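You operate a simulated robot arm through the tools that you are given. There is no shell and no other tool. Be economical: measure what you need, move in short steps, check, and stop when the job is done.

You are at the controls of a simulated two-armed robot. One attempt, no reset.

Task
Hold the caddy, pull the yellow pin, push it into the blue bush, then draw the shuttle out to it.
Fine: free the red latch; the caddy, the other pin, the bars and their screws stay where they are; drives stay off.

It is judged by the outcome, as a careful person would: the job done as asked, and still so three seconds after it is handed in. It fails if anything else is knocked over, pushed out of place, dropped, spilled or broken.

Robot
Two 7-joint arms with two-finger parallel grippers on one trunk, on a base that drives. Base frame: it is fixed to the floor where the robot stands at the start and does not move with it; the origin is under the middle of the robot, x ahead of it, y to its left, z up. Lengths are in m, angles in rad, forces in N, time in s.
The left shoulder is at the start at [0.07, 0.163, 1.07], the right one opposite. With the tool pointing down near the work surface each hand reaches from about 0.38 to 0.88 m from the robot's upright axis, wherever it stands, measured 20 degrees to its own side. Places, roughly: blue pin bush [0.6, 0.2, 0.7]; latch [0.9, 0.2, 0.6]; shuttle [0.9, -0.3, 0.7]; bar with the white screw [1.3, -0.3, 0.7]; white bar screw [1.3, 0, 0.7]; bar with the yellow screw [1.1, -0.3, 0.7]; yellow bar screw [1.1, 0, 0.7]; bar with the red screw [0.9, -0.3, 0.7]; red bar screw [0.9, 0, 0.7]; bar with the blue screw [0.8, -0.3, 0.7]; blue bar screw [0.8, 0, 0.7]; white pin bush [0.6, 0.1, 0.7]. Payload 3.43 kg a hand.
The tool frame of a hand sits at the grasp point between the pads (the TCP): z along the fingers, y along the line on which they close. The tips reach 0.034 m beyond it. Largest opening 0.128 m; finger width 0.024, thickness 0.012; the body of the gripper, 0.048 by 0.13 m, starts 0.096 m behind the TCP.
Orientation is that of the tool frame in the base frame, as [roll, pitch, yaw] about the fixed x, y, z axes, in that order (R = Rz(yaw) Ry(pitch) Rx(roll)). With the fingers straight down and closing along the base's y, the tool's x points along the base's -x, its y along +y and its z along -z.

Tools
- The arms move only by the tool servo_tool. It takes "left_moves", "right_moves" or both (then of equal length, played together; a hand with none holds still); each is a list of rows, each a list of 3 entries, a list of its own where there are three numbers: the shift along the base's x, y, z in units of 40 mm (1.0 is 40 mm), then the turn, a rotation vector about the base's x, y, z in units of 8 degrees (1.0 is 8 degrees), then the gripper command, from -1 (shut) to 1 (fully open), values between in proportion. In form: [[[tx, ty, tz], [rx, ry, rz], claw], ...]. A call has 1 to 8 rows; each row shifts and turns the commanded pose from where the row before left it. A call with a number of a shift or a turn outside -1 to 1 is refused whole. Rows are played at 5 a second. More than 0.05 m and 0.15 rad between two rows, or a gripper value outside its range, and nothing of the call is played. A pose out of reach is approached as far as the arm can. The call stops where the force on the tool passes 90 N (or 10 N more than at its start, if that is more) or the arm is blocked; 0.2 s more then pass. The fingers move at their own pace (about 0.153 m/s each) and stop on an object; they squeeze with about 37 N. The grip force told is the motor's: it shows also when the fingers shut on nothing. Time passes only in rows, and 0.2 s behind the last, so rows that do not move let the fingers close. The reply holds the time, the measured pose of the TCP, the force on the tool along the base axes, the opening and the grip force, in the units named above and with some noise.
- Cameras (640 x 400 px; columns grow to the right, rows downward): "scene" is now at [0.129, 0.01, 1.2793]; the picture's right is [0.13, -0.99, 0.00], its down [-0.72, -0.09, -0.69] and it looks along [0.69, 0.09, -0.72] (base axes); focal length 262 px, centre (320, 200). "left" rides on the left gripper at [0.076, 0.011, -0.16] in its tool frame; the picture's right is [-0.15, 0.99, 0.00], its down [-0.88, -0.13, -0.46] and it looks along [-0.45, -0.07, 0.89] (tool axes); focal length 234 px, centre (320, 200). "right" rides on the right gripper at [0.076, -0.011, -0.16] in its tool frame; the picture's right is [0.15, 0.99, 0.00], its down [-0.88, 0.13, -0.46] and it looks along [-0.45, 0.07, 0.89] (tool axes); focal length 234 px, centre (320, 200).
- capture(camera): a new picture of that camera. The clock stands still meanwhile.
- lift_body(by): slides the trunk up (or, below 0, down) by that many m; the arms and the scene camera ride with it, the base frame stays. It gives what a move gives, with no picture.
- drive_base(legs): drives the robot by 1 to 6 legs, each [ahead, left, turn to the left] in m, m and rad, along the robot's own axes; the way and the turn of a leg run together, so that a leg with both is an arc; at most 1.5 m and 3.142 rad a leg. The arms and the cameras ride along, it lands a little off, and it stops where it bumps. It gives what a move gives.
- pan_tilt(pan, tilt): turns the head with the scene camera to pan (to the left, within 1.501 rad either way) and tilt (down, from -0.506 to 1.204), counted from straight ahead of the robot. It gives what a move gives.
- measure_at(camera, pixels): for up to 12 pixels [column, row] of the newest picture of that camera ("zoom" is the newest enlarged one), the place [x, y, z] in the base frame of the surface seen there, good to about 0.003 m. The clock stands still meanwhile.
- inspect(camera, box): a new picture of the part [left, top, right, bottom] of that camera's present view, enlarged. The clock stands still meanwhile.
- finish_job(): hands the job in; it is judged then, once.

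Go step by step. Measure first, check grasps and placings, and put right what went wrong. The budget is 80 turns and 70 pictures, counting those below and the enlarged ones. Unless the task says otherwise, let go and move clear before handing in, and close with one line.

The tools are called after "Call:" as name(argument=value, ...) on one line, values as JSON. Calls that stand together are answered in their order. servo_tool: Moves the arms, as the interface text tells. Its arguments: {"type":"object","properties":{"left_moves":{"type":"array","items":{"type":"array"}},"right_moves":{"type":"array","items":{"type":"array"}}},"required":[]} The other tools are called the same way: lift_body (by) slides the trunk up or down; drive_base (legs) drives the base; pan_tilt (pan, tilt) turns the head that bears the scene camera; capture (camera) takes a picture; measure_at (camera, pixels) gives the place of the surface under pixels of a picture; inspect (camera, box) takes an enlarged picture of a part of a camera's view; finish_job () hands the job in.

At the start:

```text
clock: 0.0
left_position: [0.5485, 0.3046, 1.001]
left_orientation: [3.142, 0.001, -3.141]
left_wrist_force: [0.2, 0.2, 0.5]
left_opening: 0.1281
left_finger_force: 0.0
right_position: [0.4995, -0.1495, 1.0255]
right_orientation: [-3.142, -0.001, 3.141]
right_wrist_force: [0.5, 1.3, -0.2]
right_opening: 0.1279
right_finger_force: 0.0
trunk travel left (down, up): [-0.55, 0.39]
robot x, y, heading: [0.0002, -0.0034, 0.007]
head pan, tilt: [0.126, 0.806]
```

scene: 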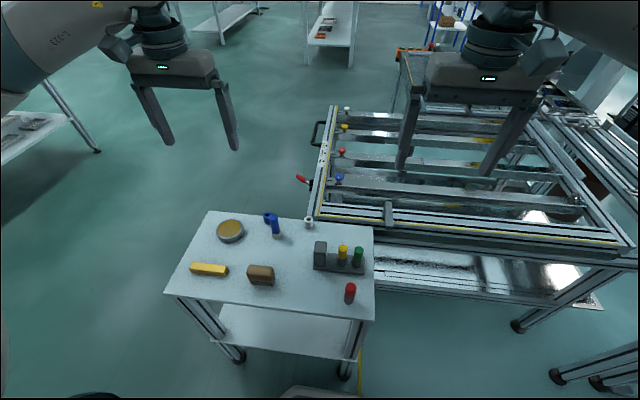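
right: 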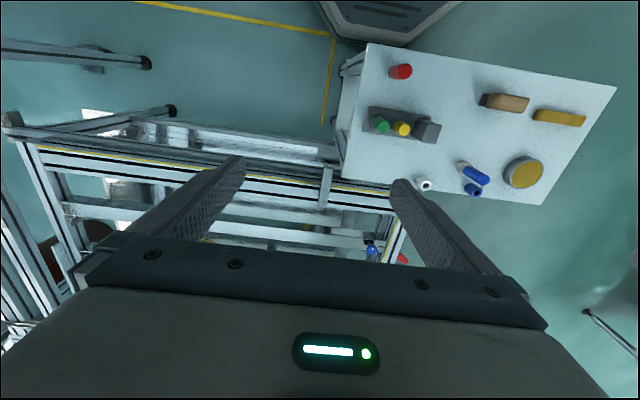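
left: 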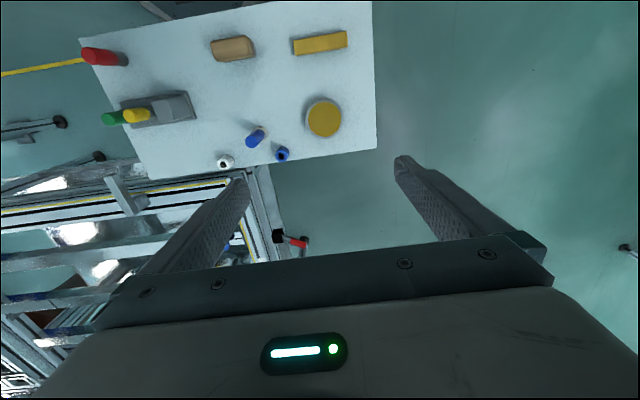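

The scene shows a cart with a grey caddy (yellow and green pins, px 343,255), blue and white bushes (px 270,218 / 308,222), and a frame with bars and a red latch (px 302,178). I'll look closer and measure.

Call:
inspect(camera="scene", box=[200, 190, 400, 315])

Call:
inspect(camera="scene", box=[280, 90, 440, 240])

Call:
measure_at(camera="scene", pixels=[[320, 250], [343, 250], [358, 253], [338, 268], [350, 292], [308, 222], [275, 228], [268, 217], [230, 230], [260, 272], [303, 180], [388, 212]])

```text
3.20 times, centred on (300, 252) of scene
```

zoom: 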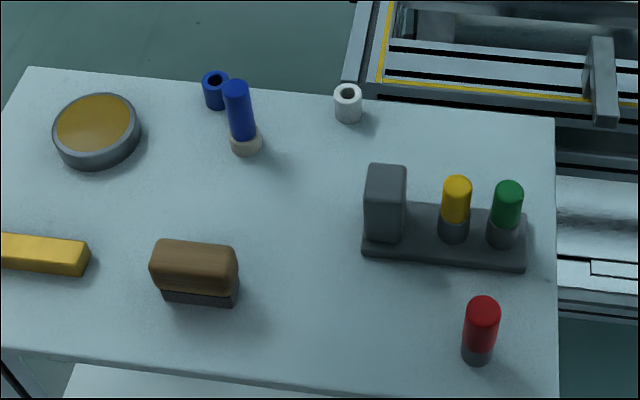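

```text
2.67 times, centred on (360, 165) of scene
```

zoom: 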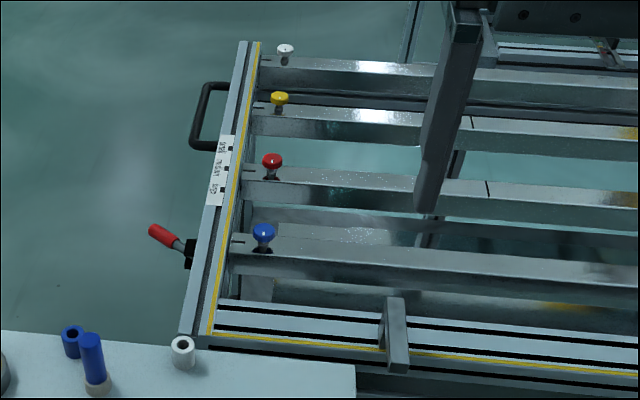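

```text
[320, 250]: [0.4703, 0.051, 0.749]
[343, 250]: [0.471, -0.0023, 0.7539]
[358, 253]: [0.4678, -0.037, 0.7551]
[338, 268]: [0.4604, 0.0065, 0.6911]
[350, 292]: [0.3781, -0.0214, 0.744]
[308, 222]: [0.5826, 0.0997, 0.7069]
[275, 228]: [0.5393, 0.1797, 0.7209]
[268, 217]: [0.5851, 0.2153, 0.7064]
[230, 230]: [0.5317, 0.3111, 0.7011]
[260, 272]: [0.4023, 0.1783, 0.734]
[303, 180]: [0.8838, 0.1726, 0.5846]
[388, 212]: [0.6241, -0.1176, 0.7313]
```

The pins stand in a caddy at about y=0; the bracket at px (388,212) may meet a pin in the bush when the shuttle is drawn to +y. I'll look at details: bushes, bracket, latch, label.

Call:
inspect(camera="scene", box=[255, 200, 335, 250])

Call:
inspect(camera="scene", box=[365, 190, 413, 238])

Call:
inspect(camera="scene", box=[290, 110, 354, 200])

Call:
pan_tilt(pan=-0.3, tilt=0.6)

Call:
capture(camera="scene")

```text
8.00 times, centred on (295, 225) of scene
```

zoom: 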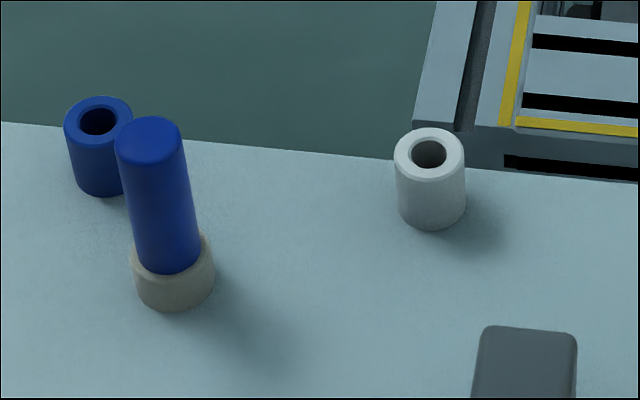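

```text
8.33 times, centred on (389, 214) of scene
```

zoom: 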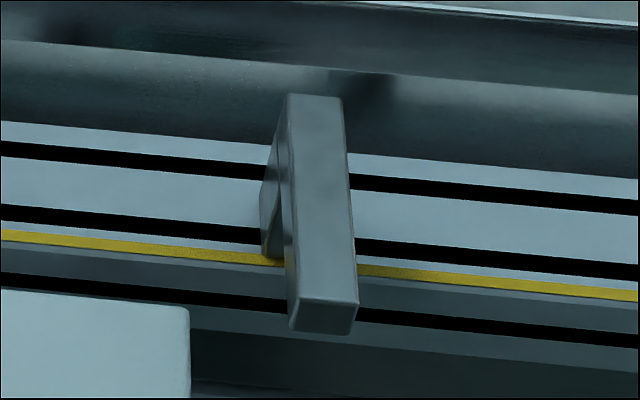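

```text
4.44 times, centred on (322, 155) of scene
```

zoom: 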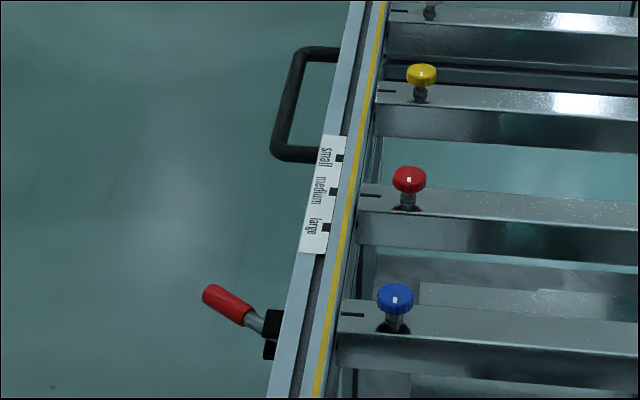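

```text
clock: 0.9
left_position: [0.5491, 0.3063, 1.0005]
left_orientation: [3.14, -0.001, 3.142]
left_wrist_force: [-0.6, 0.4, 0.0]
left_opening: 0.128
left_finger_force: 0.2
right_position: [0.4997, -0.1502, 1.0261]
right_orientation: [-3.14, 0.002, 3.14]
right_wrist_force: [0.9, -0.6, 0.8]
right_opening: 0.1281
right_finger_force: 0.1
trunk travel left (down, up): [-0.55, 0.39]
robot x, y, heading: [-0.001, -0.0034, -0.001]
head pan, tilt: [-0.3, 0.6]
```

```text
61 pictures are left
```

scene: 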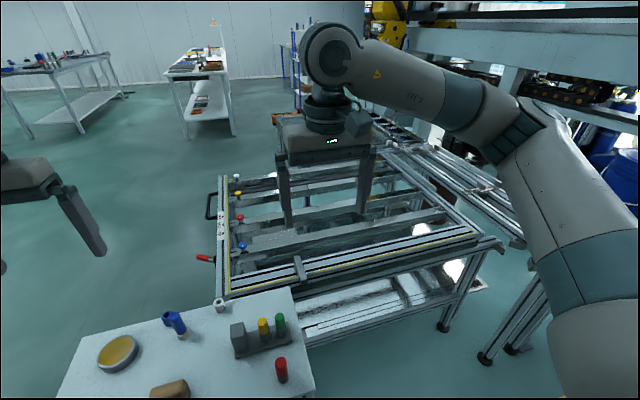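

The shuttle is the framed tray sliding along y on its table; its bracket (px 300,268) should stop against the pin in the blue bush, with the handle (px 211,207) for pulling and latch (px 205,258). I'll re-aim and measure the geometry.

Call:
pan_tilt(pan=0.15, tilt=0.9)

Call:
capture(camera="scene")

Call:
inspect(camera="scene", box=[250, 160, 410, 260])

```text
clock: 1.8
left_position: [0.5502, 0.3057, 1.0004]
left_orientation: [-3.142, 0.002, 3.141]
left_wrist_force: [-0.7, 0.3, -0.6]
left_opening: 0.1282
left_finger_force: 0.1
right_position: [0.4981, -0.1511, 1.0245]
right_orientation: [3.141, -0.001, -3.141]
right_wrist_force: [0.5, 0.0, 1.1]
right_opening: 0.1279
right_finger_force: 0.1
trunk travel left (down, up): [-0.55, 0.39]
robot x, y, heading: [0.0003, 0.0013, -0.001]
head pan, tilt: [0.15, 0.901]
```

```text
60 pictures are left
```

scene: 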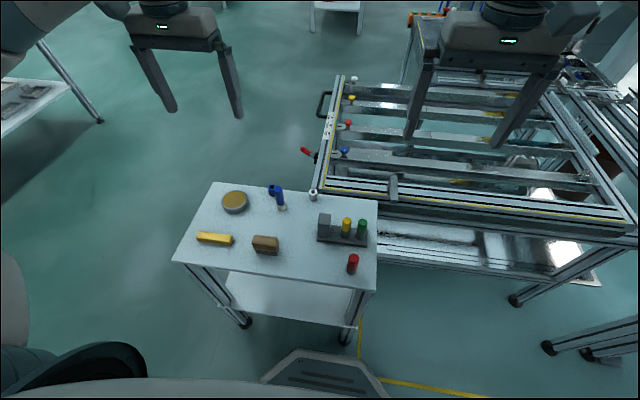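

```text
4.00 times, centred on (330, 210) of scene
```

zoom: 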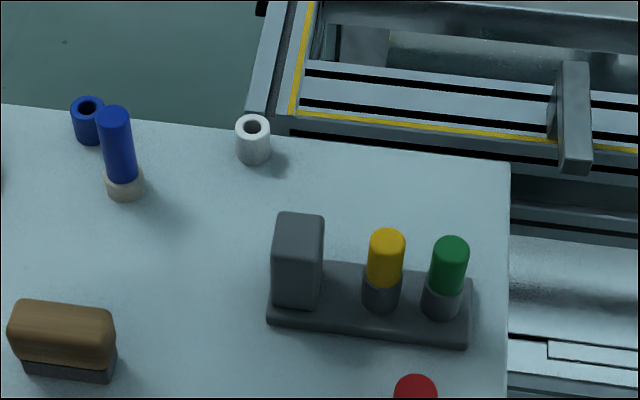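

Call:
measure_at(camera="zoom", pixels=[[387, 238], [385, 280], [450, 245], [298, 222], [296, 270], [277, 218], [321, 220], [380, 326], [112, 114], [117, 170], [80, 104], [91, 101]])

Call:
measure_at(camera="zoom", pixels=[[252, 118], [240, 126], [268, 126], [576, 66], [576, 140], [576, 168], [562, 100], [564, 162], [590, 166], [200, 220], [300, 130], [303, 326]])

Call:
inspect(camera="scene", box=[280, 60, 400, 200])

```text
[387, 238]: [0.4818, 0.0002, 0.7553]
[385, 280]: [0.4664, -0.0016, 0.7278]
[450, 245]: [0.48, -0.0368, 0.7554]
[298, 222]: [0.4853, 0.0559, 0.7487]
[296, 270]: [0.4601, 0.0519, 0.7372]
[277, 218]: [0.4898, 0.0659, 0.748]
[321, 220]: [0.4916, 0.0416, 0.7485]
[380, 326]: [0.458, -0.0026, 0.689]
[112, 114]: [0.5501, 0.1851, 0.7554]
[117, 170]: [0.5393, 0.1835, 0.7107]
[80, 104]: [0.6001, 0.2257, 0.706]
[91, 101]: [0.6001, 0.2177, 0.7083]
```

```text
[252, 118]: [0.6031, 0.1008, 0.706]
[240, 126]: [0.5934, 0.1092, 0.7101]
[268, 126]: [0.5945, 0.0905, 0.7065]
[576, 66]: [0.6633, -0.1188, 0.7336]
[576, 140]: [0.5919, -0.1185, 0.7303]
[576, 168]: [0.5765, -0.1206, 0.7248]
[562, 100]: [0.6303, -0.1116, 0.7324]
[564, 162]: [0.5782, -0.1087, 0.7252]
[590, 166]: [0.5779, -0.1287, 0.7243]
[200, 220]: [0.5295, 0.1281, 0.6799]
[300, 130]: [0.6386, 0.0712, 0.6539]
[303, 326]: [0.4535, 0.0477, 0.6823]
```

```text
2.86 times, centred on (340, 130) of scene
```

zoom: 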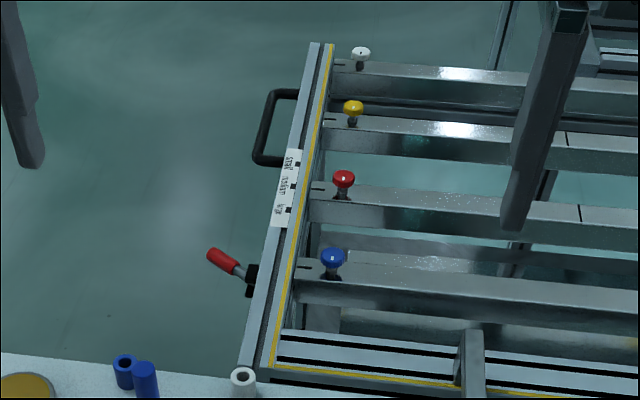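

Call:
measure_at(camera="zoom", pixels=[[214, 255], [230, 265], [240, 272], [250, 272], [249, 291], [264, 130], [258, 158], [270, 98], [283, 93], [275, 163], [268, 240], [330, 257]])

Call:
inspect(camera="scene", box=[295, 135, 335, 175])

```text
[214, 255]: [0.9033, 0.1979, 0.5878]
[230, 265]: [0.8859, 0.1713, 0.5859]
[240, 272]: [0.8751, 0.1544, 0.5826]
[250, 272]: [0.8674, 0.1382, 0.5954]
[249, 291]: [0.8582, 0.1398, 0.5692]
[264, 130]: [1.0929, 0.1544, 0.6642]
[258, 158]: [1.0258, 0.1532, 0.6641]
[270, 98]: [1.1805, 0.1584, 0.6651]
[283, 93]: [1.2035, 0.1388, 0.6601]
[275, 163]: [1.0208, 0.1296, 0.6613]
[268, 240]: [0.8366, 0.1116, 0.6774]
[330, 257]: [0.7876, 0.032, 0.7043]
```

```text
10.00 times, centred on (315, 155) of scene
```

zoom: 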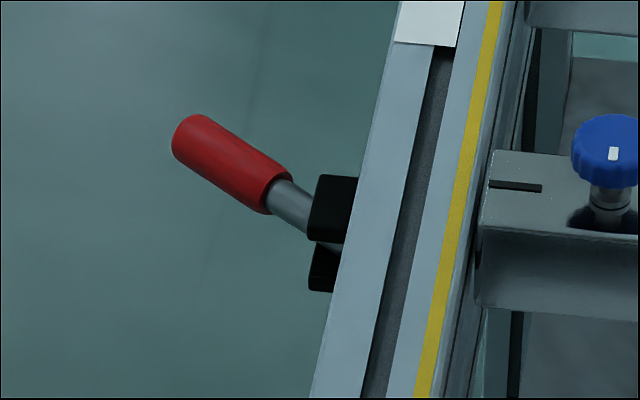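

The caddy block is at about (0.477,0.055), yellow pin (0.477,0.0, top 0.757), green at y −0.037, so both hands should close along x. I'll yaw the left hand −90° and tilt it from the left, and yaw the right hand +90°.

Call:
servo_tool(left_moves=[[[-0.2, 0, 0], [0, 0, -1], 0.4], [[-0.2, 0, 0], [0, 0, -1], 0.4], [[-0.2, 0, 0], [0, 0, -1], 0.4], [[-0.2, 0, 0], [0, 0, -1], 0.4], [[-0.2, 0, 0], [0, 0, -1], 0.4], [[-0.2, 0, 0], [0, 0, -1], 0.4], [[-0.2, 0, 0], [0, 0, -1], 0.4], [[-0.2, 0, 0], [0, 0, -1], 0.4]], right_moves=[[[0, 0, 0], [0, 0, 1], 0], [[0, 0, 0], [0, 0, 1], 0], [[0, 0, 0], [0, 0, 1], 0], [[0, 0, 0], [0, 0, 1], 0], [[0, 0, 0], [0, 0, 1], 0], [[0, 0, 0], [0, 0, 1], 0], [[0, 0, 0], [0, 0, 1], 0], [[0, 0, 0], [0, 0, 1], 0]])

Call:
servo_tool(left_moves=[[[0, 0, -0.5], [0, 0, -1], 0.4], [[0, 0, -0.5], [0, 0, -1], 0.4], [[0, 0, -0.5], [0, 0, -1], 0.4], [[0, 0, -0.5], [-0.95, 0, -0.25], 0.4], [[0, 0, -0.5], [-1, 0, 0], 0.4], [[0, 0, 0], [-1, 0, 0], 0.4], [[0, 0, 0], [-1, 0, 0], 0.4], [[0, 0, 0], [-1, 0, 0], 0.4]], right_moves=[[[0, 0, 0], [0, 0, 1], 0], [[0, 0, 0], [0, 0, 1], 0], [[0, 0, 0], [0, 0, 1], 0], [[0, 0, 0], [0, 0, 0.25], 0], [[0, 0, 0], [0, 0, 0], 0], [[0, 0, 0], [0, 0, 0], 0], [[0, 0, 0], [0, 0, 0], 0], [[0, 0, 0], [0, 0, 0], 0]])

```text
clock: 3.6
left_position: [0.4728, 0.292, 1.0007]
left_orientation: [3.141, 0.001, 2.027]
left_wrist_force: [0.2, -0.6, -0.5]
left_opening: 0.0895
left_finger_force: 0.1
left hand out of reach, approached as far as the arm can: row 8
right_position: [0.4992, -0.1505, 1.0245]
right_orientation: [-3.14, 0.0, -2.021]
right_wrist_force: [-0.3, 0.3, -0.3]
right_opening: 0.0639
right_finger_force: 0.1
trunk travel left (down, up): [-0.55, 0.39]
robot x, y, heading: [-0.0016, -0.0026, -0.002]
head pan, tilt: [0.15, 0.901]
```

```text
clock: 5.4
left_position: [0.3633, 0.1566, 0.9675]
left_orientation: [-3.134, 0.693, 1.577]
left_wrist_force: [-0.6, -0.1, 0.8]
left_opening: 0.0895
left_finger_force: 0.0
left hand out of reach, approached as far as the arm can: row 1, 2, 3, 4, 5, 6, 7, 8
right_position: [0.4477, -0.1239, 1.0217]
right_orientation: [3.141, 0.0, -1.575]
right_wrist_force: [0.1, -0.6, -0.1]
right_opening: 0.0637
right_finger_force: 0.0
right hand out of reach, approached as far as the arm can: row 2, 3, 4
trunk travel left (down, up): [-0.55, 0.39]
robot x, y, heading: [0.0016, 0.0002, 0.001]
head pan, tilt: [0.15, 0.901]
```

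The left hand was limited and ended at (0.363,0.157,0.968) with the right orientation; the right drifted to x 0.448. I'll correct x and see what is reachable.

Call:
servo_tool(left_moves=[[[0.7, 0, -0.6], [0, 0, 0], 0.4], [[0.7, 0, -0.6], [0, 0, 0], 0.4], [[0.7, 0, -0.6], [0, 0, 0], 0.4], [[0.7, 0, -0.6], [0, 0, 0], 0.4]], right_moves=[[[0.2, 0, -0.6], [0, 0, 0], 0], [[0.2, 0, -0.6], [0, 0, 0], 0], [[0.2, 0, -0.6], [0, 0, 0], 0], [[0.2, 0, -0.6], [0, 0, 0], 0]])

Call:
capture(camera="scene")

```text
clock: 6.4
left_position: [0.3757, 0.1137, 0.9508]
left_orientation: [-3.137, 0.689, 1.576]
left_wrist_force: [-0.2, -0.6, 0.3]
left_opening: 0.0897
left_finger_force: 0.1
left hand out of reach, approached as far as the arm can: row 1, 2, 3, 4
right_position: [0.4524, -0.1132, 0.9411]
right_orientation: [-3.14, -0.002, -1.574]
right_wrist_force: [-0.6, -0.6, 0.1]
right_opening: 0.0641
right_finger_force: 0.1
right hand out of reach, approached as far as the arm can: row 1, 2, 3, 4
trunk travel left (down, up): [-0.55, 0.39]
robot x, y, heading: [0.0009, 0.0003, -0.0]
head pan, tilt: [0.15, 0.901]
```

```text
56 pictures are left
```

scene: 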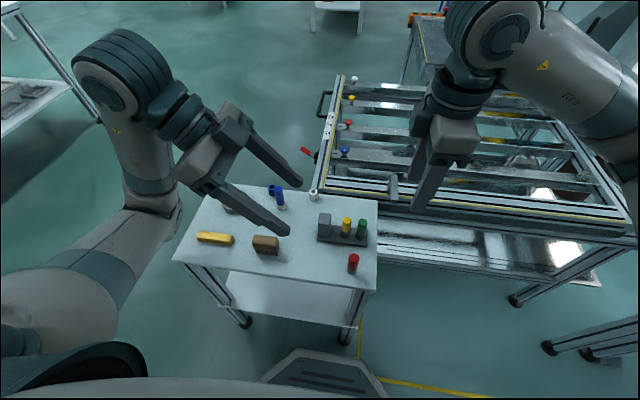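

Yaw ±90° is at the joint limits here. I'll use another grasp: left hand back to closing along y on the block, leaning back toward the robot; right hand eased to ~70° yaw.

Call:
servo_tool(left_moves=[[[0.2, 0.3, 0], [1, 0, 0], 0], [[0.2, 0.3, 0], [1, 0, 0], 0], [[0.2, 0.3, 0], [1, 0, 0], 0], [[0.2, 0.3, 0], [1, 0, 0], 0], [[0, 0.3, 0], [0.95, 0, 0], 0], [[0, 0.3, 0], [0, 0, 1], 0], [[0, 0.3, 0], [0, 0, 1], 0], [[0, 0.3, 0], [0, 0, 1], 0]], right_moves=[[[0, 0, 0], [0, 0, -1], -0.2], [[0, 0, 0], [0, 0, -1], -0.2], [[0, 0, 0], [0, 0, -0.25], -0.2], [[0, 0, 0], [0, 0, 0], -0.2], [[0, 0, 0], [0, 0, 0], -0.2], [[0, 0, 0], [0, 0, 0], -0.2], [[0, 0, 0], [0, 0, 0], -0.2], [[0, 0, 0], [0, 0, 0], -0.2]])

Call:
servo_tool(left_moves=[[[0, 0, 0], [0, 0, 1], 0], [[0, 0, 0], [0, 0, 1], 0], [[0, 0, 0], [0, 0, 1], 0], [[0, 0, 0], [0, 0, 1], 0], [[0, 0, 0], [0, 0, 1], 0], [[0, 0, 0], [0, 0, 1], 0], [[0, 0, 0], [0, 0, 1], 0], [[0, 0, 0], [0, 0, 1], 0]])

```text
clock: 8.2
left_position: [0.4074, 0.2105, 0.9513]
left_orientation: [-3.139, 0.001, 1.993]
left_wrist_force: [-0.7, 1.1, 0.0]
left_opening: 0.0641
left_finger_force: 0.1
right_position: [0.4517, -0.1131, 0.9424]
right_orientation: [3.141, -0.002, -1.884]
right_wrist_force: [0.6, -1.1, -1.2]
right_opening: 0.0511
right_finger_force: 0.0
trunk travel left (down, up): [-0.55, 0.39]
robot x, y, heading: [-0.0044, 0.0018, 0.002]
head pan, tilt: [0.15, 0.901]
```

```text
clock: 10.0
left_position: [0.4094, 0.2099, 0.9493]
left_orientation: [-3.137, 0.0, 3.109]
left_wrist_force: [-0.3, 0.4, 0.3]
left_opening: 0.0638
left_finger_force: 0.0
right_position: [0.4526, -0.1126, 0.9407]
right_orientation: [3.141, 0.0, -1.885]
right_wrist_force: [-0.5, -0.4, 0.1]
right_opening: 0.0512
right_finger_force: 0.0
trunk travel left (down, up): [-0.55, 0.39]
robot x, y, heading: [-0.001, -0.0002, -0.002]
head pan, tilt: [0.15, 0.901]
```

Call:
servo_tool(left_moves=[[[-0.06, -0.485, -0.36], [0, -0.7, 0.03], 0], [[-0.06, -0.485, -0.36], [0, -0.7, 0.03], 0], [[-0.06, -0.485, -0.36], [0, -0.7, 0.03], 0], [[-0.06, -0.485, -0.36], [0, -0.7, 0.03], 0], [[-0.06, -0.485, -0.36], [0, -0.7, 0.03], 0], [[-0.06, -0.485, -0.36], [0, -0.7, 0.03], 0], [[-0.06, -0.485, -0.36], [0, -0.7, 0.03], 0], [[-0.06, -0.485, -0.36], [0, -0.7, 0.03], 0]])

Call:
capture(camera="scene")

```text
clock: 11.8
left_position: [0.4551, 0.0216, 0.8471]
left_orientation: [3.128, 0.784, 3.134]
left_wrist_force: [0.1, -0.2, -0.1]
left_opening: 0.0641
left_finger_force: 0.0
left hand out of reach, approached as far as the arm can: row 2, 3, 4, 5, 6, 7
right_position: [0.453, -0.1145, 0.9416]
right_orientation: [-3.142, 0.001, -1.885]
right_wrist_force: [-0.2, -0.7, 0.8]
right_opening: 0.0511
right_finger_force: 0.0
trunk travel left (down, up): [-0.55, 0.39]
robot x, y, heading: [0.0014, 0.002, 0.003]
head pan, tilt: [0.15, 0.901]
```

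```text
55 pictures are left
```

scene: 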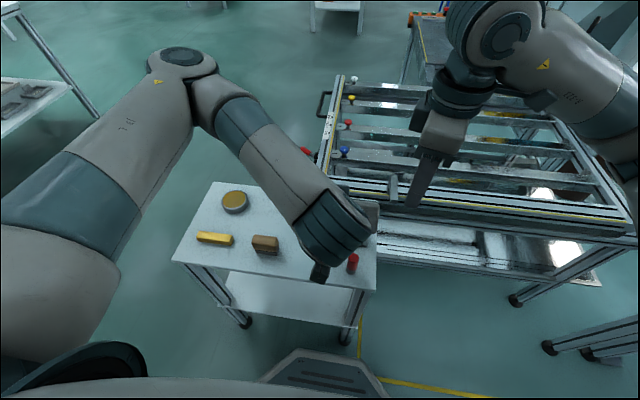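

The left arm is folded too tightly this close. I'll back the base off 0.2 m to give both arms room.

Call:
drive_base(legs=[[-0.2, 0, 0]])

Call:
capture(camera="scene")

```text
clock: 13.4
left_position: [0.2553, 0.0243, 0.8473]
left_orientation: [3.126, 0.78, 3.139]
left_wrist_force: [0.1, 0.2, -0.6]
left_opening: 0.0644
left_finger_force: 0.1
right_position: [0.2531, -0.1129, 0.9419]
right_orientation: [-3.141, -0.001, -1.883]
right_wrist_force: [0.2, 0.0, 0.4]
right_opening: 0.0514
right_finger_force: 0.1
trunk travel left (down, up): [-0.55, 0.39]
robot x, y, heading: [-0.1984, 0.0008, 0.003]
head pan, tilt: [0.15, 0.901]
```

```text
54 pictures are left
```

scene: 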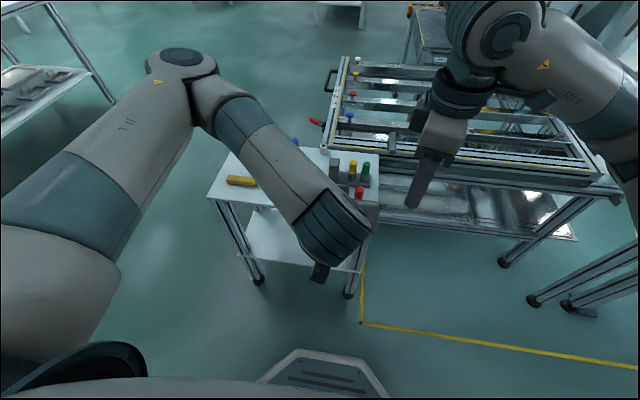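

Call:
servo_tool(left_moves=[[[0.6, 0.15, 0], [0, 0, 0], 0], [[0.6, 0.15, 0], [0, 0, 0], 0], [[0.6, 0.15, 0], [0, 0, 0], 0], [[0.6, 0.15, -0.2], [0, 0, 0], 0], [[0.6, 0.15, -0.2], [0, 0, 0], 0], [[0, 0, 0], [0, 0, 0], 0], [[0, 0, 0], [0, 0, 0], 0]], right_moves=[[[0.8, 0, 0], [0, 0, 0], -0.2], [[0.8, 0, 0], [0, 0, 0], -0.2], [[0.8, 0, 0], [0, 0, 0], -0.2], [[0.8, 0, 0], [0, 0, 0], -0.2], [[0.8, 0, 0], [0, 0, 0], -0.2], [[0.8, 0, 0], [0, 0, 0], -0.2], [[0.8, 0, 0], [0, 0, 0], -0.2]])

Call:
capture(camera="left")

Call:
capture(camera="scene")

```text
clock: 15.0
left_position: [0.3759, 0.0543, 0.8308]
left_orientation: [3.128, 0.781, 3.138]
left_wrist_force: [0.0, -0.8, -0.6]
left_opening: 0.0641
left_finger_force: 0.1
right_position: [0.3538, -0.1142, 0.9457]
right_orientation: [-3.139, -0.001, -1.889]
right_wrist_force: [0.8, 1.2, -0.8]
right_opening: 0.0509
right_finger_force: 0.0
right hand out of reach, approached as far as the arm can: row 4, 5, 6, 7
trunk travel left (down, up): [-0.55, 0.39]
robot x, y, heading: [-0.2009, -0.0003, 0.004]
head pan, tilt: [0.15, 0.901]
```

```text
53 pictures are left
```

left: 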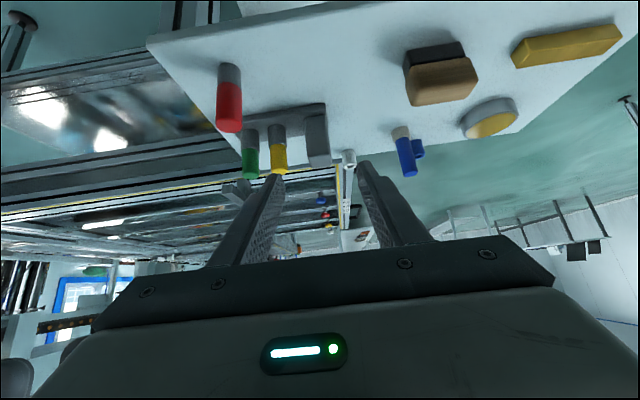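

```text
52 pictures are left
```

scene: 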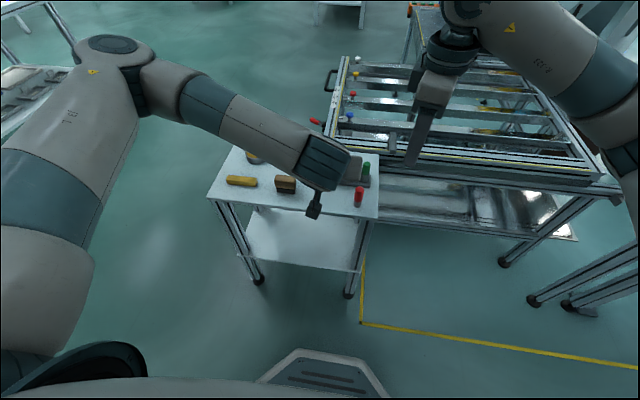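

The left fingers straddle the block (px 317,140), so I'll narrow the opening and advance along the tool axis. Meanwhile the right hand goes back toward its original yaw, because this side is at its limit.

Call:
servo_tool(left_moves=[[[0, 0, 0], [0, 0, 0], -0.34], [[0, 0, 0], [0, 0, 0], -0.34], [[0.4, 0, -0.4], [0, 0, 0], -0.34], [[0.4, 0, -0.4], [0, 0, 0], -0.34], [[0.4, 0, -0.4], [0, 0, 0], -0.34], [[0.4, 0, -0.4], [0, 0, 0], -0.34], [[0.3, 0, -0.3], [0, 0, 0], -0.34], [[0, 0, 0], [0, 0, 0], -0.34]], right_moves=[[[0, 0, 0], [0, 0, -1], -0.2], [[0, 0, 0], [0, 0, -1], -0.2], [[0, 0, 0], [0, 0, -1], -0.2], [[0, 0, 0], [0, 0, -1], -0.2], [[0, 0, 0], [0, 0, -1], -0.2], [[0, 0, 0], [0, 0, -1], -0.2], [[0, 0, 0], [0, 0, -1], -0.2], [[0, 0, 0], [0, 0, -1], -0.2]])

Call:
capture(camera="left")

```text
clock: 16.8
left_position: [0.4535, 0.0553, 0.7558]
left_orientation: [3.128, 0.782, 3.135]
left_wrist_force: [-0.9, -0.2, 1.1]
left_opening: 0.0423
left_finger_force: 0.0
right_position: [0.355, -0.1156, 0.9458]
right_orientation: [-3.14, 0.0, -3.003]
right_wrist_force: [0.7, -0.9, -0.4]
right_opening: 0.0513
right_finger_force: 0.0
trunk travel left (down, up): [-0.55, 0.39]
robot x, y, heading: [-0.1984, 0.0002, 0.003]
head pan, tilt: [0.15, 0.901]
```

```text
51 pictures are left
```

left: 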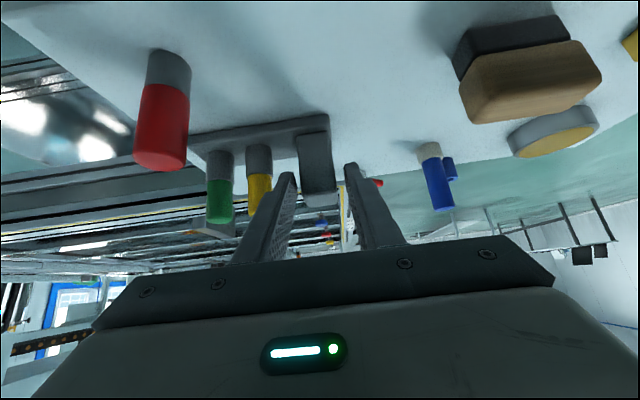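

The fingers straddle the block (px 317,165) with the left finger clear of the yellow pin. I'll advance 18 mm and close, while the right keeps rotating and moves forward.

Call:
servo_tool(left_moves=[[[0.3, 0, -0.3], [0, 0, 0], -0.34], [[0.2, 0, -0.2], [0, 0, 0], -0.34], [[0, 0, 0], [0, 0, 0], -0.34], [[0, 0, 0], [0, 0, 0], -1], [[0, 0, 0], [0, 0, 0], -1], [[0, 0, 0], [0, 0, 0], -1], [[0, 0, 0], [0, 0, 0], -1]], right_moves=[[[0.6, 0, 0], [0, 0, -1], -0.2], [[0.6, 0, 0], [0, 0, -1], -0.2], [[0.6, 0, 0], [0, 0, -1], -0.2], [[0.6, 0, 0], [0, 0, -1], -0.2], [[0.6, 0, 0], [0, 0, -1], -0.2], [[0, 0, 0], [0, 0, -1], -0.2], [[0, 0, 0], [0, 0, -1], -0.2]])

Call:
capture(camera="left")

Call:
capture(camera="scene")

```text
clock: 18.4
left_position: [0.4712, 0.0555, 0.7362]
left_orientation: [3.129, 0.781, 3.138]
left_wrist_force: [-0.7, -1.1, 2.5]
left_opening: 0.0295
left_finger_force: 37.3
right_position: [0.4742, -0.115, 0.9456]
right_orientation: [-3.141, 0.001, 2.304]
right_wrist_force: [-0.1, 0.4, -0.4]
right_opening: 0.0514
right_finger_force: 0.0
trunk travel left (down, up): [-0.55, 0.39]
robot x, y, heading: [-0.1985, 0.0, 0.0]
head pan, tilt: [0.15, 0.901]
```

```text
50 pictures are left
```

left: 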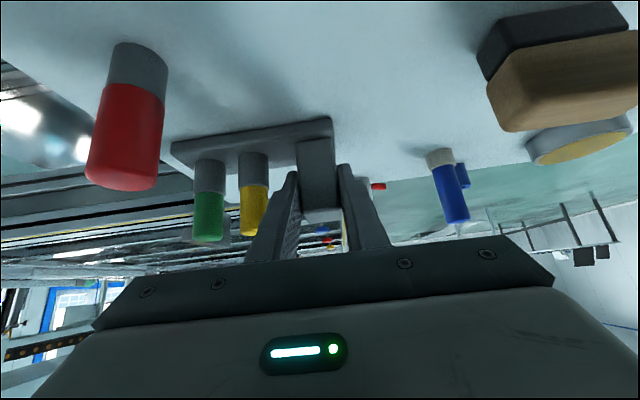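

```text
49 pictures are left
```

scene: 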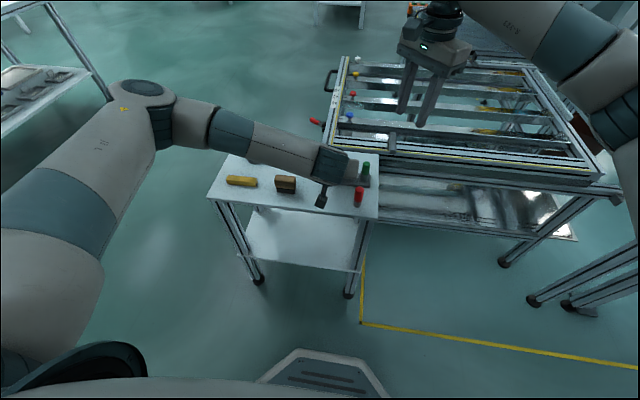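

The caddy is held (opening 29.5 mm, 37 N). The right hand goes over the yellow pin with 72° yaw.

Call:
servo_tool(right_moves=[[[0, 0.4, 0], [0, 0, -1], -0.375], [[0, 0.4, 0], [0, 0, -1], -0.375], [[0, 0.4, 0], [0, 0, -1], -0.375], [[0, 0.4, -0.3], [0, 0, 0], -0.375], [[0, 0.4, -0.3], [0, 0, 0], -0.375], [[0, 0.4, -0.4], [0, 0, 0], -0.375], [[0, 0.4, -0.4], [0, 0, 0], -0.375], [[0, 0, 0], [0, 0, 0], -0.375]])

Call:
capture(camera="right")

Call:
capture(camera="scene")

```text
clock: 20.2
left_position: [0.4723, 0.0549, 0.7341]
left_orientation: [3.126, 0.784, 3.138]
left_wrist_force: [-1.1, 0.1, 2.8]
left_opening: 0.0298
left_finger_force: 36.9
right_position: [0.4741, -0.0027, 0.8895]
right_orientation: [3.142, 0.0, 1.887]
right_wrist_force: [-0.1, 0.1, 0.3]
right_opening: 0.0401
right_finger_force: 0.1
trunk travel left (down, up): [-0.55, 0.39]
robot x, y, heading: [-0.2009, -0.003, -0.002]
head pan, tilt: [0.15, 0.901]
```

```text
48 pictures are left
```

right: 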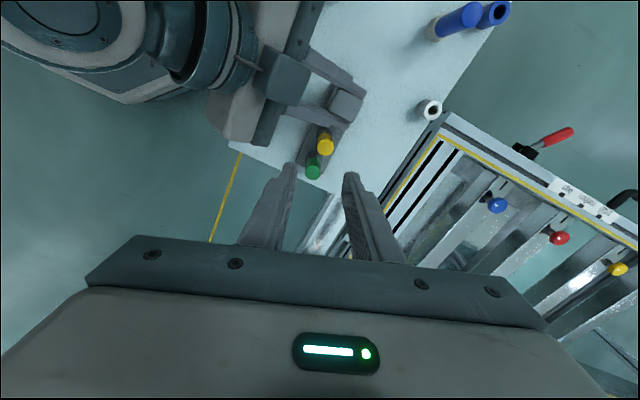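

```text
47 pictures are left
```

scene: 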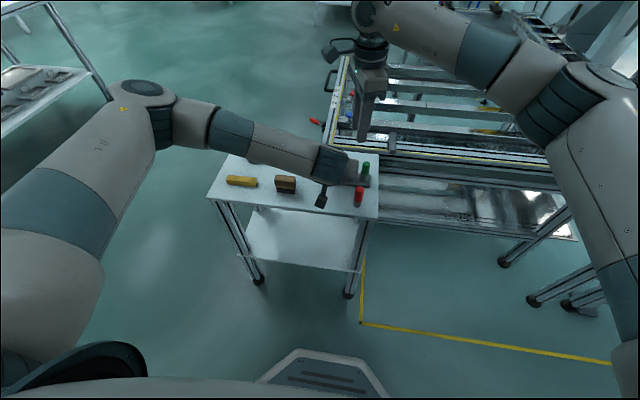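

Call:
inspect(camera="right", box=[280, 80, 400, 190])

Call:
measure_at(camera="right", pixels=[[326, 136], [325, 147], [313, 161], [350, 95], [331, 110], [486, 8], [497, 13], [430, 103]])

```text
3.64 times, centred on (340, 135) of right
```

zoom: 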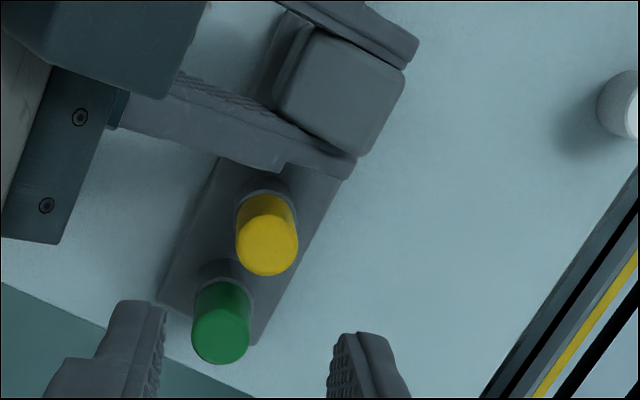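

```text
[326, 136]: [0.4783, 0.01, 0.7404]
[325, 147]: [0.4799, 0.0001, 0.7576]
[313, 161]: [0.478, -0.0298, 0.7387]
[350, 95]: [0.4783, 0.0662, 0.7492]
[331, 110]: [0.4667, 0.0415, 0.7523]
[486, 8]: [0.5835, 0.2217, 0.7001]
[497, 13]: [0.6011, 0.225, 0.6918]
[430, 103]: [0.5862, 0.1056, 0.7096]
```

Call:
measure_at(camera="zoom", pixels=[[270, 246], [248, 252], [292, 242], [222, 336], [262, 210], [270, 264]])

```text
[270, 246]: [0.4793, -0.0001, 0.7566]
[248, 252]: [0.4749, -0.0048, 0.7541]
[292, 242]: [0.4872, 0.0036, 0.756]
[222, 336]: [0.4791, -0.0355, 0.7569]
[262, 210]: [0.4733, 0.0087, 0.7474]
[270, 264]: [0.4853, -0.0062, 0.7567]
```

The yellow pin centre is (0.479, 0.000), top 0.757. Descending to about z 0.758.

Call:
servo_tool(right_moves=[[[0.125, 0.07, -0.3], [0, 0, 0], -0.375], [[0, 0, -0.5], [0, 0, 0], -0.375], [[0, 0, -0.5], [0, 0, 0], -0.375], [[0, 0, -0.5], [0, 0, 0], -0.375], [[0, 0, -0.5], [0, 0, 0], -0.375], [[0, 0, -0.25], [0, 0, 0], -0.375], [[0, 0, 0], [0, 0, 0], -0.375]])

Call:
inspect(camera="right", box=[240, 80, 440, 205])

```text
clock: 21.8
left_position: [0.4722, 0.0551, 0.736]
left_orientation: [3.129, 0.781, 3.141]
left_wrist_force: [-0.1, 0.2, 3.8]
left_opening: 0.0297
left_finger_force: 37.3
right_position: [0.4802, 0.0004, 0.7873]
right_orientation: [3.14, 0.002, 1.887]
right_wrist_force: [0.1, -0.5, -0.4]
right_opening: 0.0404
right_finger_force: 0.0
trunk travel left (down, up): [-0.55, 0.39]
robot x, y, heading: [-0.2008, -0.0011, 0.004]
head pan, tilt: [0.15, 0.901]
```

```text
3.20 times, centred on (340, 142) of right
```

zoom: 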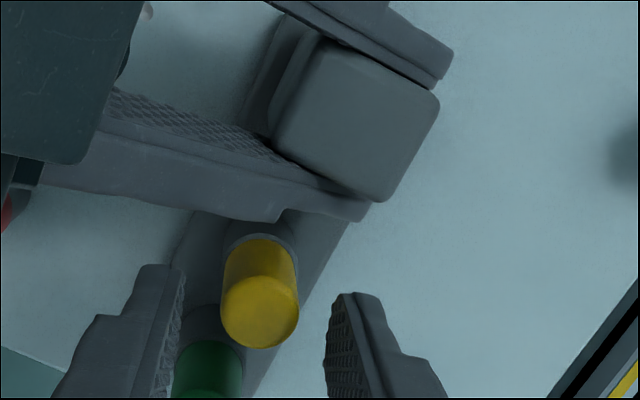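

Call:
servo_tool(right_moves=[[[-0.03, 0, -0.37], [0, 0, 0], -0.375], [[0, 0, -0.37], [0, 0, 0], -0.375], [[0, 0, 0], [0, 0, 0], -0.375], [[0, 0, 0], [0, 0, 0], -1], [[0, 0, 0], [0, 0, 0], -1], [[0, 0, 0], [0, 0, 0], -1]])

Call:
inspect(camera="right", box=[240, 80, 440, 205])

```text
clock: 23.2
left_position: [0.4718, 0.0543, 0.7359]
left_orientation: [3.129, 0.782, 3.138]
left_wrist_force: [-3.4, -0.7, 1.4]
left_opening: 0.0296
left_finger_force: 37.2
right_position: [0.4778, -0.0005, 0.7593]
right_orientation: [3.139, -0.001, 1.887]
right_wrist_force: [2.5, 1.2, 3.0]
right_opening: 0.0198
right_finger_force: 36.9
trunk travel left (down, up): [-0.55, 0.39]
robot x, y, heading: [-0.2032, 0.0025, 0.002]
head pan, tilt: [0.15, 0.901]
```

```text
3.20 times, centred on (340, 142) of right
```

zoom: 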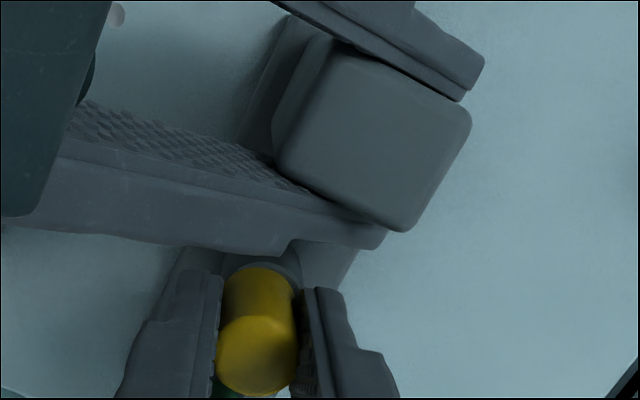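

Yellow pin gripped (opening 19.8 mm). Pulling straight up.

Call:
servo_tool(right_moves=[[[0, 0, 0.25], [0, 0, 0], -1], [[0, 0, 0.25], [0, 0, 0], -1], [[0, 0, 0.25], [0, 0, 0], -1], [[0, 0, 0.3], [0, 0, 0], -1], [[0, 0, 0.4], [0, 0, 0], -1], [[0, 0, 0.5], [0, 0, 0], -1], [[0, 0, 0.5], [0, 0, 0], -1], [[0, 0, 0.5], [0, 0, 0], -1]])

Call:
capture(camera="right")

Call:
capture(camera="left")

```text
clock: 25.0
left_position: [0.4723, 0.0563, 0.7341]
left_orientation: [3.128, 0.782, 3.139]
left_wrist_force: [-1.1, 2.4, 3.8]
left_opening: 0.0296
left_finger_force: 36.9
right_position: [0.4783, 0.0004, 0.8757]
right_orientation: [3.14, 0.0, 1.888]
right_wrist_force: [0.1, -0.1, -0.4]
right_opening: 0.0199
right_finger_force: 36.9
trunk travel left (down, up): [-0.55, 0.39]
robot x, y, heading: [-0.1944, 0.0002, -0.001]
head pan, tilt: [0.15, 0.901]
```

```text
43 pictures are left
```

right: 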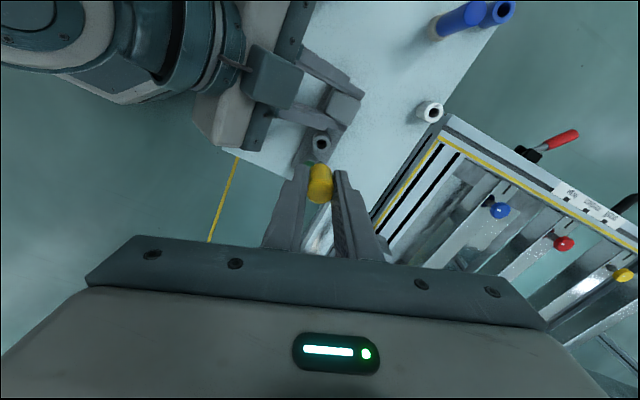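

```text
42 pictures are left
```

left: 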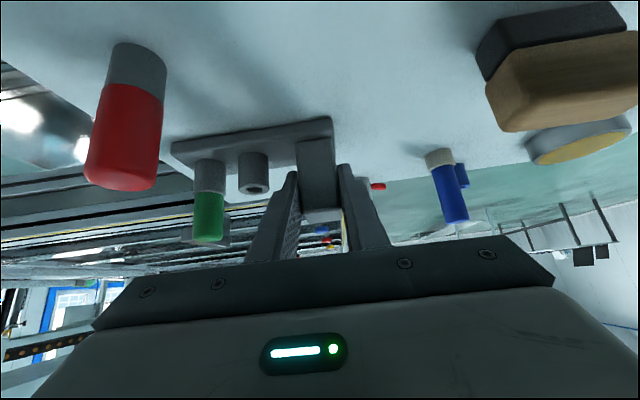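

The yellow pin is out and the empty socket shows at px (253,170) with the caddy still in place. I'll release the block, back the left hand out and raise the right.

Call:
servo_tool(left_moves=[[[0, 0, 0], [0, 0, 0], -0.34], [[0, 0, 0], [0, 0, 0], -0.34], [[-0.3, 0, 0.3], [0, 0, 0], -0.34], [[-0.5, 0, 0.5], [0, 0, 0], -0.34], [[-0.5, 0, 0.5], [0, 0, 0], -0.34], [[-0.5, 0, 0.5], [0, 0, 0], -0.34], [[-0.5, 0, 0.5], [0, 0, 0], -0.34], [[-0.5, 0, 0.5], [0, 0, 0], -0.34]], right_moves=[[[0, 0, 0.4], [0, 0, 0], -1], [[0, 0, 0.4], [0, 0, 0], -1], [[0.3, 0, 0], [0, 0, 0], -1], [[0.3, 0, 0], [0, 0, 0], -1], [[0.3, 0, 0], [0, 0, 0], -1], [[0.3, 0, 0], [0, 0, 0], -1], [[0.3, 0, 0], [0, 0, 0], -1], [[0.3, 0, 0], [0, 0, 0], -1]])

Call:
servo_tool(left_moves=[[[-0.2, 0.5, 0.3], [0, 0, 0], -0.34], [[-0.2, 0.8, 0.3], [0, 0, 0], -0.34], [[-0.2, 0.8, 0.3], [0, 0, 0], -0.34], [[0, 0.8, 0.3], [0, 0, 0], -0.34], [[0, 0.8, 0.3], [0, 0, 0], -0.34], [[0, 0.8, 0], [0, 0, 0], -0.34], [[0, 0.8, 0], [0, 0, 0], -0.34]])

Call:
capture(camera="scene")

```text
clock: 26.8
left_position: [0.3613, 0.0542, 0.8473]
left_orientation: [3.129, 0.782, 3.138]
left_wrist_force: [0.7, 0.1, -0.9]
left_opening: 0.0423
left_finger_force: 0.0
right_position: [0.5519, -0.0009, 0.9075]
right_orientation: [-3.142, -0.002, 1.887]
right_wrist_force: [-0.3, -0.4, 0.6]
right_opening: 0.0198
right_finger_force: 37.0
trunk travel left (down, up): [-0.55, 0.39]
robot x, y, heading: [-0.2015, 0.0021, -0.002]
head pan, tilt: [0.15, 0.901]
```

```text
clock: 28.4
left_position: [0.3469, 0.2666, 0.9081]
left_orientation: [3.129, 0.784, 3.137]
left_wrist_force: [0.1, -0.2, -0.1]
left_opening: 0.042
left_finger_force: 0.0
left hand out of reach, approached as far as the arm can: row 4, 5, 6
right_position: [0.5506, 0.0005, 0.9078]
right_orientation: [-3.141, 0.0, 1.888]
right_wrist_force: [0.7, 0.1, 0.3]
right_opening: 0.0199
right_finger_force: 37.1
trunk travel left (down, up): [-0.55, 0.39]
robot x, y, heading: [-0.1986, -0.0021, 0.001]
head pan, tilt: [0.15, 0.901]
```

```text
41 pictures are left
```

scene: 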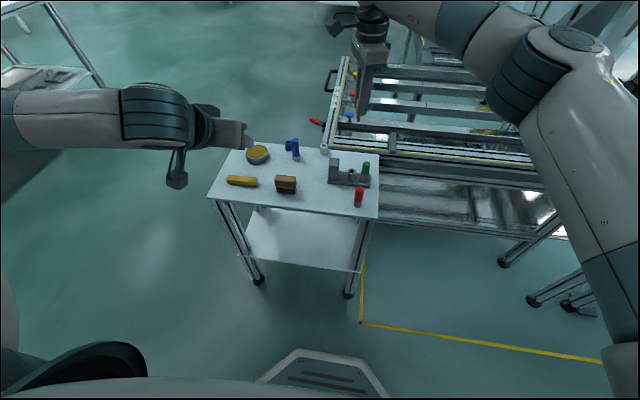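

The left hand is clear and the caddy stands as before. Now I'll measure the blue bush precisely.

Call:
inspect(camera="scene", box=[270, 130, 350, 180])

Call:
inspect(camera="right", box=[240, 0, 440, 200])

```text
8.00 times, centred on (310, 155) of scene
```

zoom: 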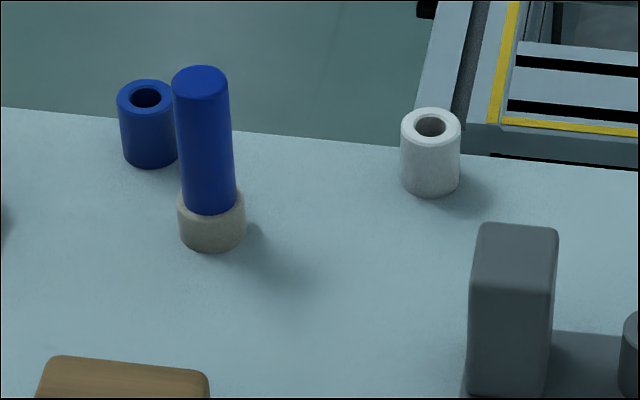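

```text
2.00 times, centred on (340, 100) of right
```

zoom: 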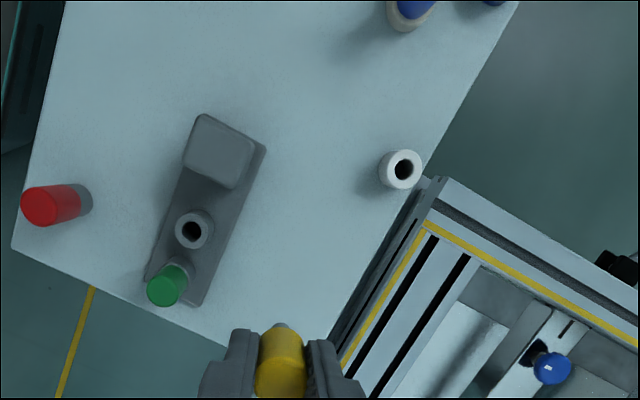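

Call:
servo_tool(right_moves=[[[0.15, 0.75, 0], [0, 0, 0], -1], [[0.15, 0.75, 0], [0, 0, 0], -1], [[0.15, 0.75, 0], [0, 0, 0], -1], [[0.15, 0.75, 0], [0, 0, 0], -1], [[0.15, 0.75, 0], [0, 0, 0], -1], [[0.15, 0.75, 0], [0, 0, 0], -1], [[0.15, 0.6, 0], [0, 0, 0], -1], [[0, 0, 0], [0, 0, 0], -1]])

Call:
inspect(camera="right", box=[240, 80, 440, 205])

Call:
inspect(camera="scene", box=[240, 90, 340, 170])

```text
clock: 30.2
left_position: [0.3474, 0.2649, 0.9065]
left_orientation: [3.13, 0.782, 3.138]
left_wrist_force: [-0.1, -0.6, -0.1]
left_opening: 0.0423
left_finger_force: 0.1
right_position: [0.5382, 0.1343, 0.9072]
right_orientation: [3.141, 0.0, 1.887]
right_wrist_force: [0.6, 0.6, 0.0]
right_opening: 0.02
right_finger_force: 37.2
right hand out of reach, approached as far as the arm can: row 3, 4, 5, 6, 7
trunk travel left (down, up): [-0.55, 0.39]
robot x, y, heading: [-0.2026, 0.0028, -0.002]
head pan, tilt: [0.15, 0.901]
```

```text
3.20 times, centred on (340, 142) of right
```

zoom: 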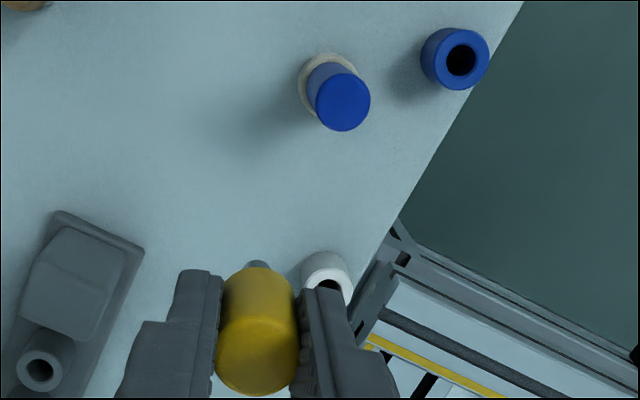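

```text
5.00 times, centred on (290, 130) of scene
```

zoom: 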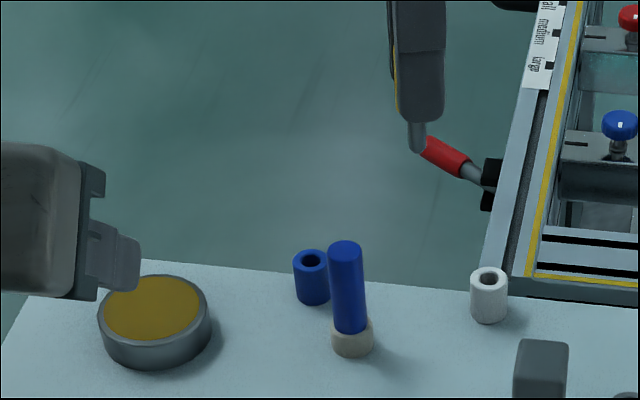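

The right hand cannot reach across to y 0.218, so I'll drive the base 0.18 m left. First I measure the pin's tip and the bush rim.

Call:
measure_at(camera="zoom", pixels=[[417, 149], [414, 128], [416, 118], [311, 251], [300, 259], [322, 261], [312, 270], [346, 245], [346, 300], [334, 338], [489, 270]])

Call:
drive_base(legs=[[0, 0.18, 0]])

```text
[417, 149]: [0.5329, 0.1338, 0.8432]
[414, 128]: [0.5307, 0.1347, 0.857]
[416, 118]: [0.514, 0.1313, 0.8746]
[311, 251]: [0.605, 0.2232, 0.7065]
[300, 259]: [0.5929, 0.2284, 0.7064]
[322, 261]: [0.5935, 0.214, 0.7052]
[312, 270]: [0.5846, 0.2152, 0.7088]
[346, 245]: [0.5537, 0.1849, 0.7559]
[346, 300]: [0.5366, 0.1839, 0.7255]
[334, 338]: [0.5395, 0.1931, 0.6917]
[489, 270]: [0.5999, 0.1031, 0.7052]
```

```text
clock: 31.7
left_position: [0.3481, 0.4453, 0.9064]
left_orientation: [3.131, 0.783, 3.14]
left_wrist_force: [-0.5, 0.4, 0.0]
left_opening: 0.0422
left_finger_force: 0.1
right_position: [0.5388, 0.3149, 0.9076]
right_orientation: [3.139, -0.001, 1.887]
right_wrist_force: [-0.1, 0.6, -1.1]
right_opening: 0.0198
right_finger_force: 37.1
trunk travel left (down, up): [-0.55, 0.39]
robot x, y, heading: [-0.2014, 0.1796, -0.004]
head pan, tilt: [0.15, 0.901]
```

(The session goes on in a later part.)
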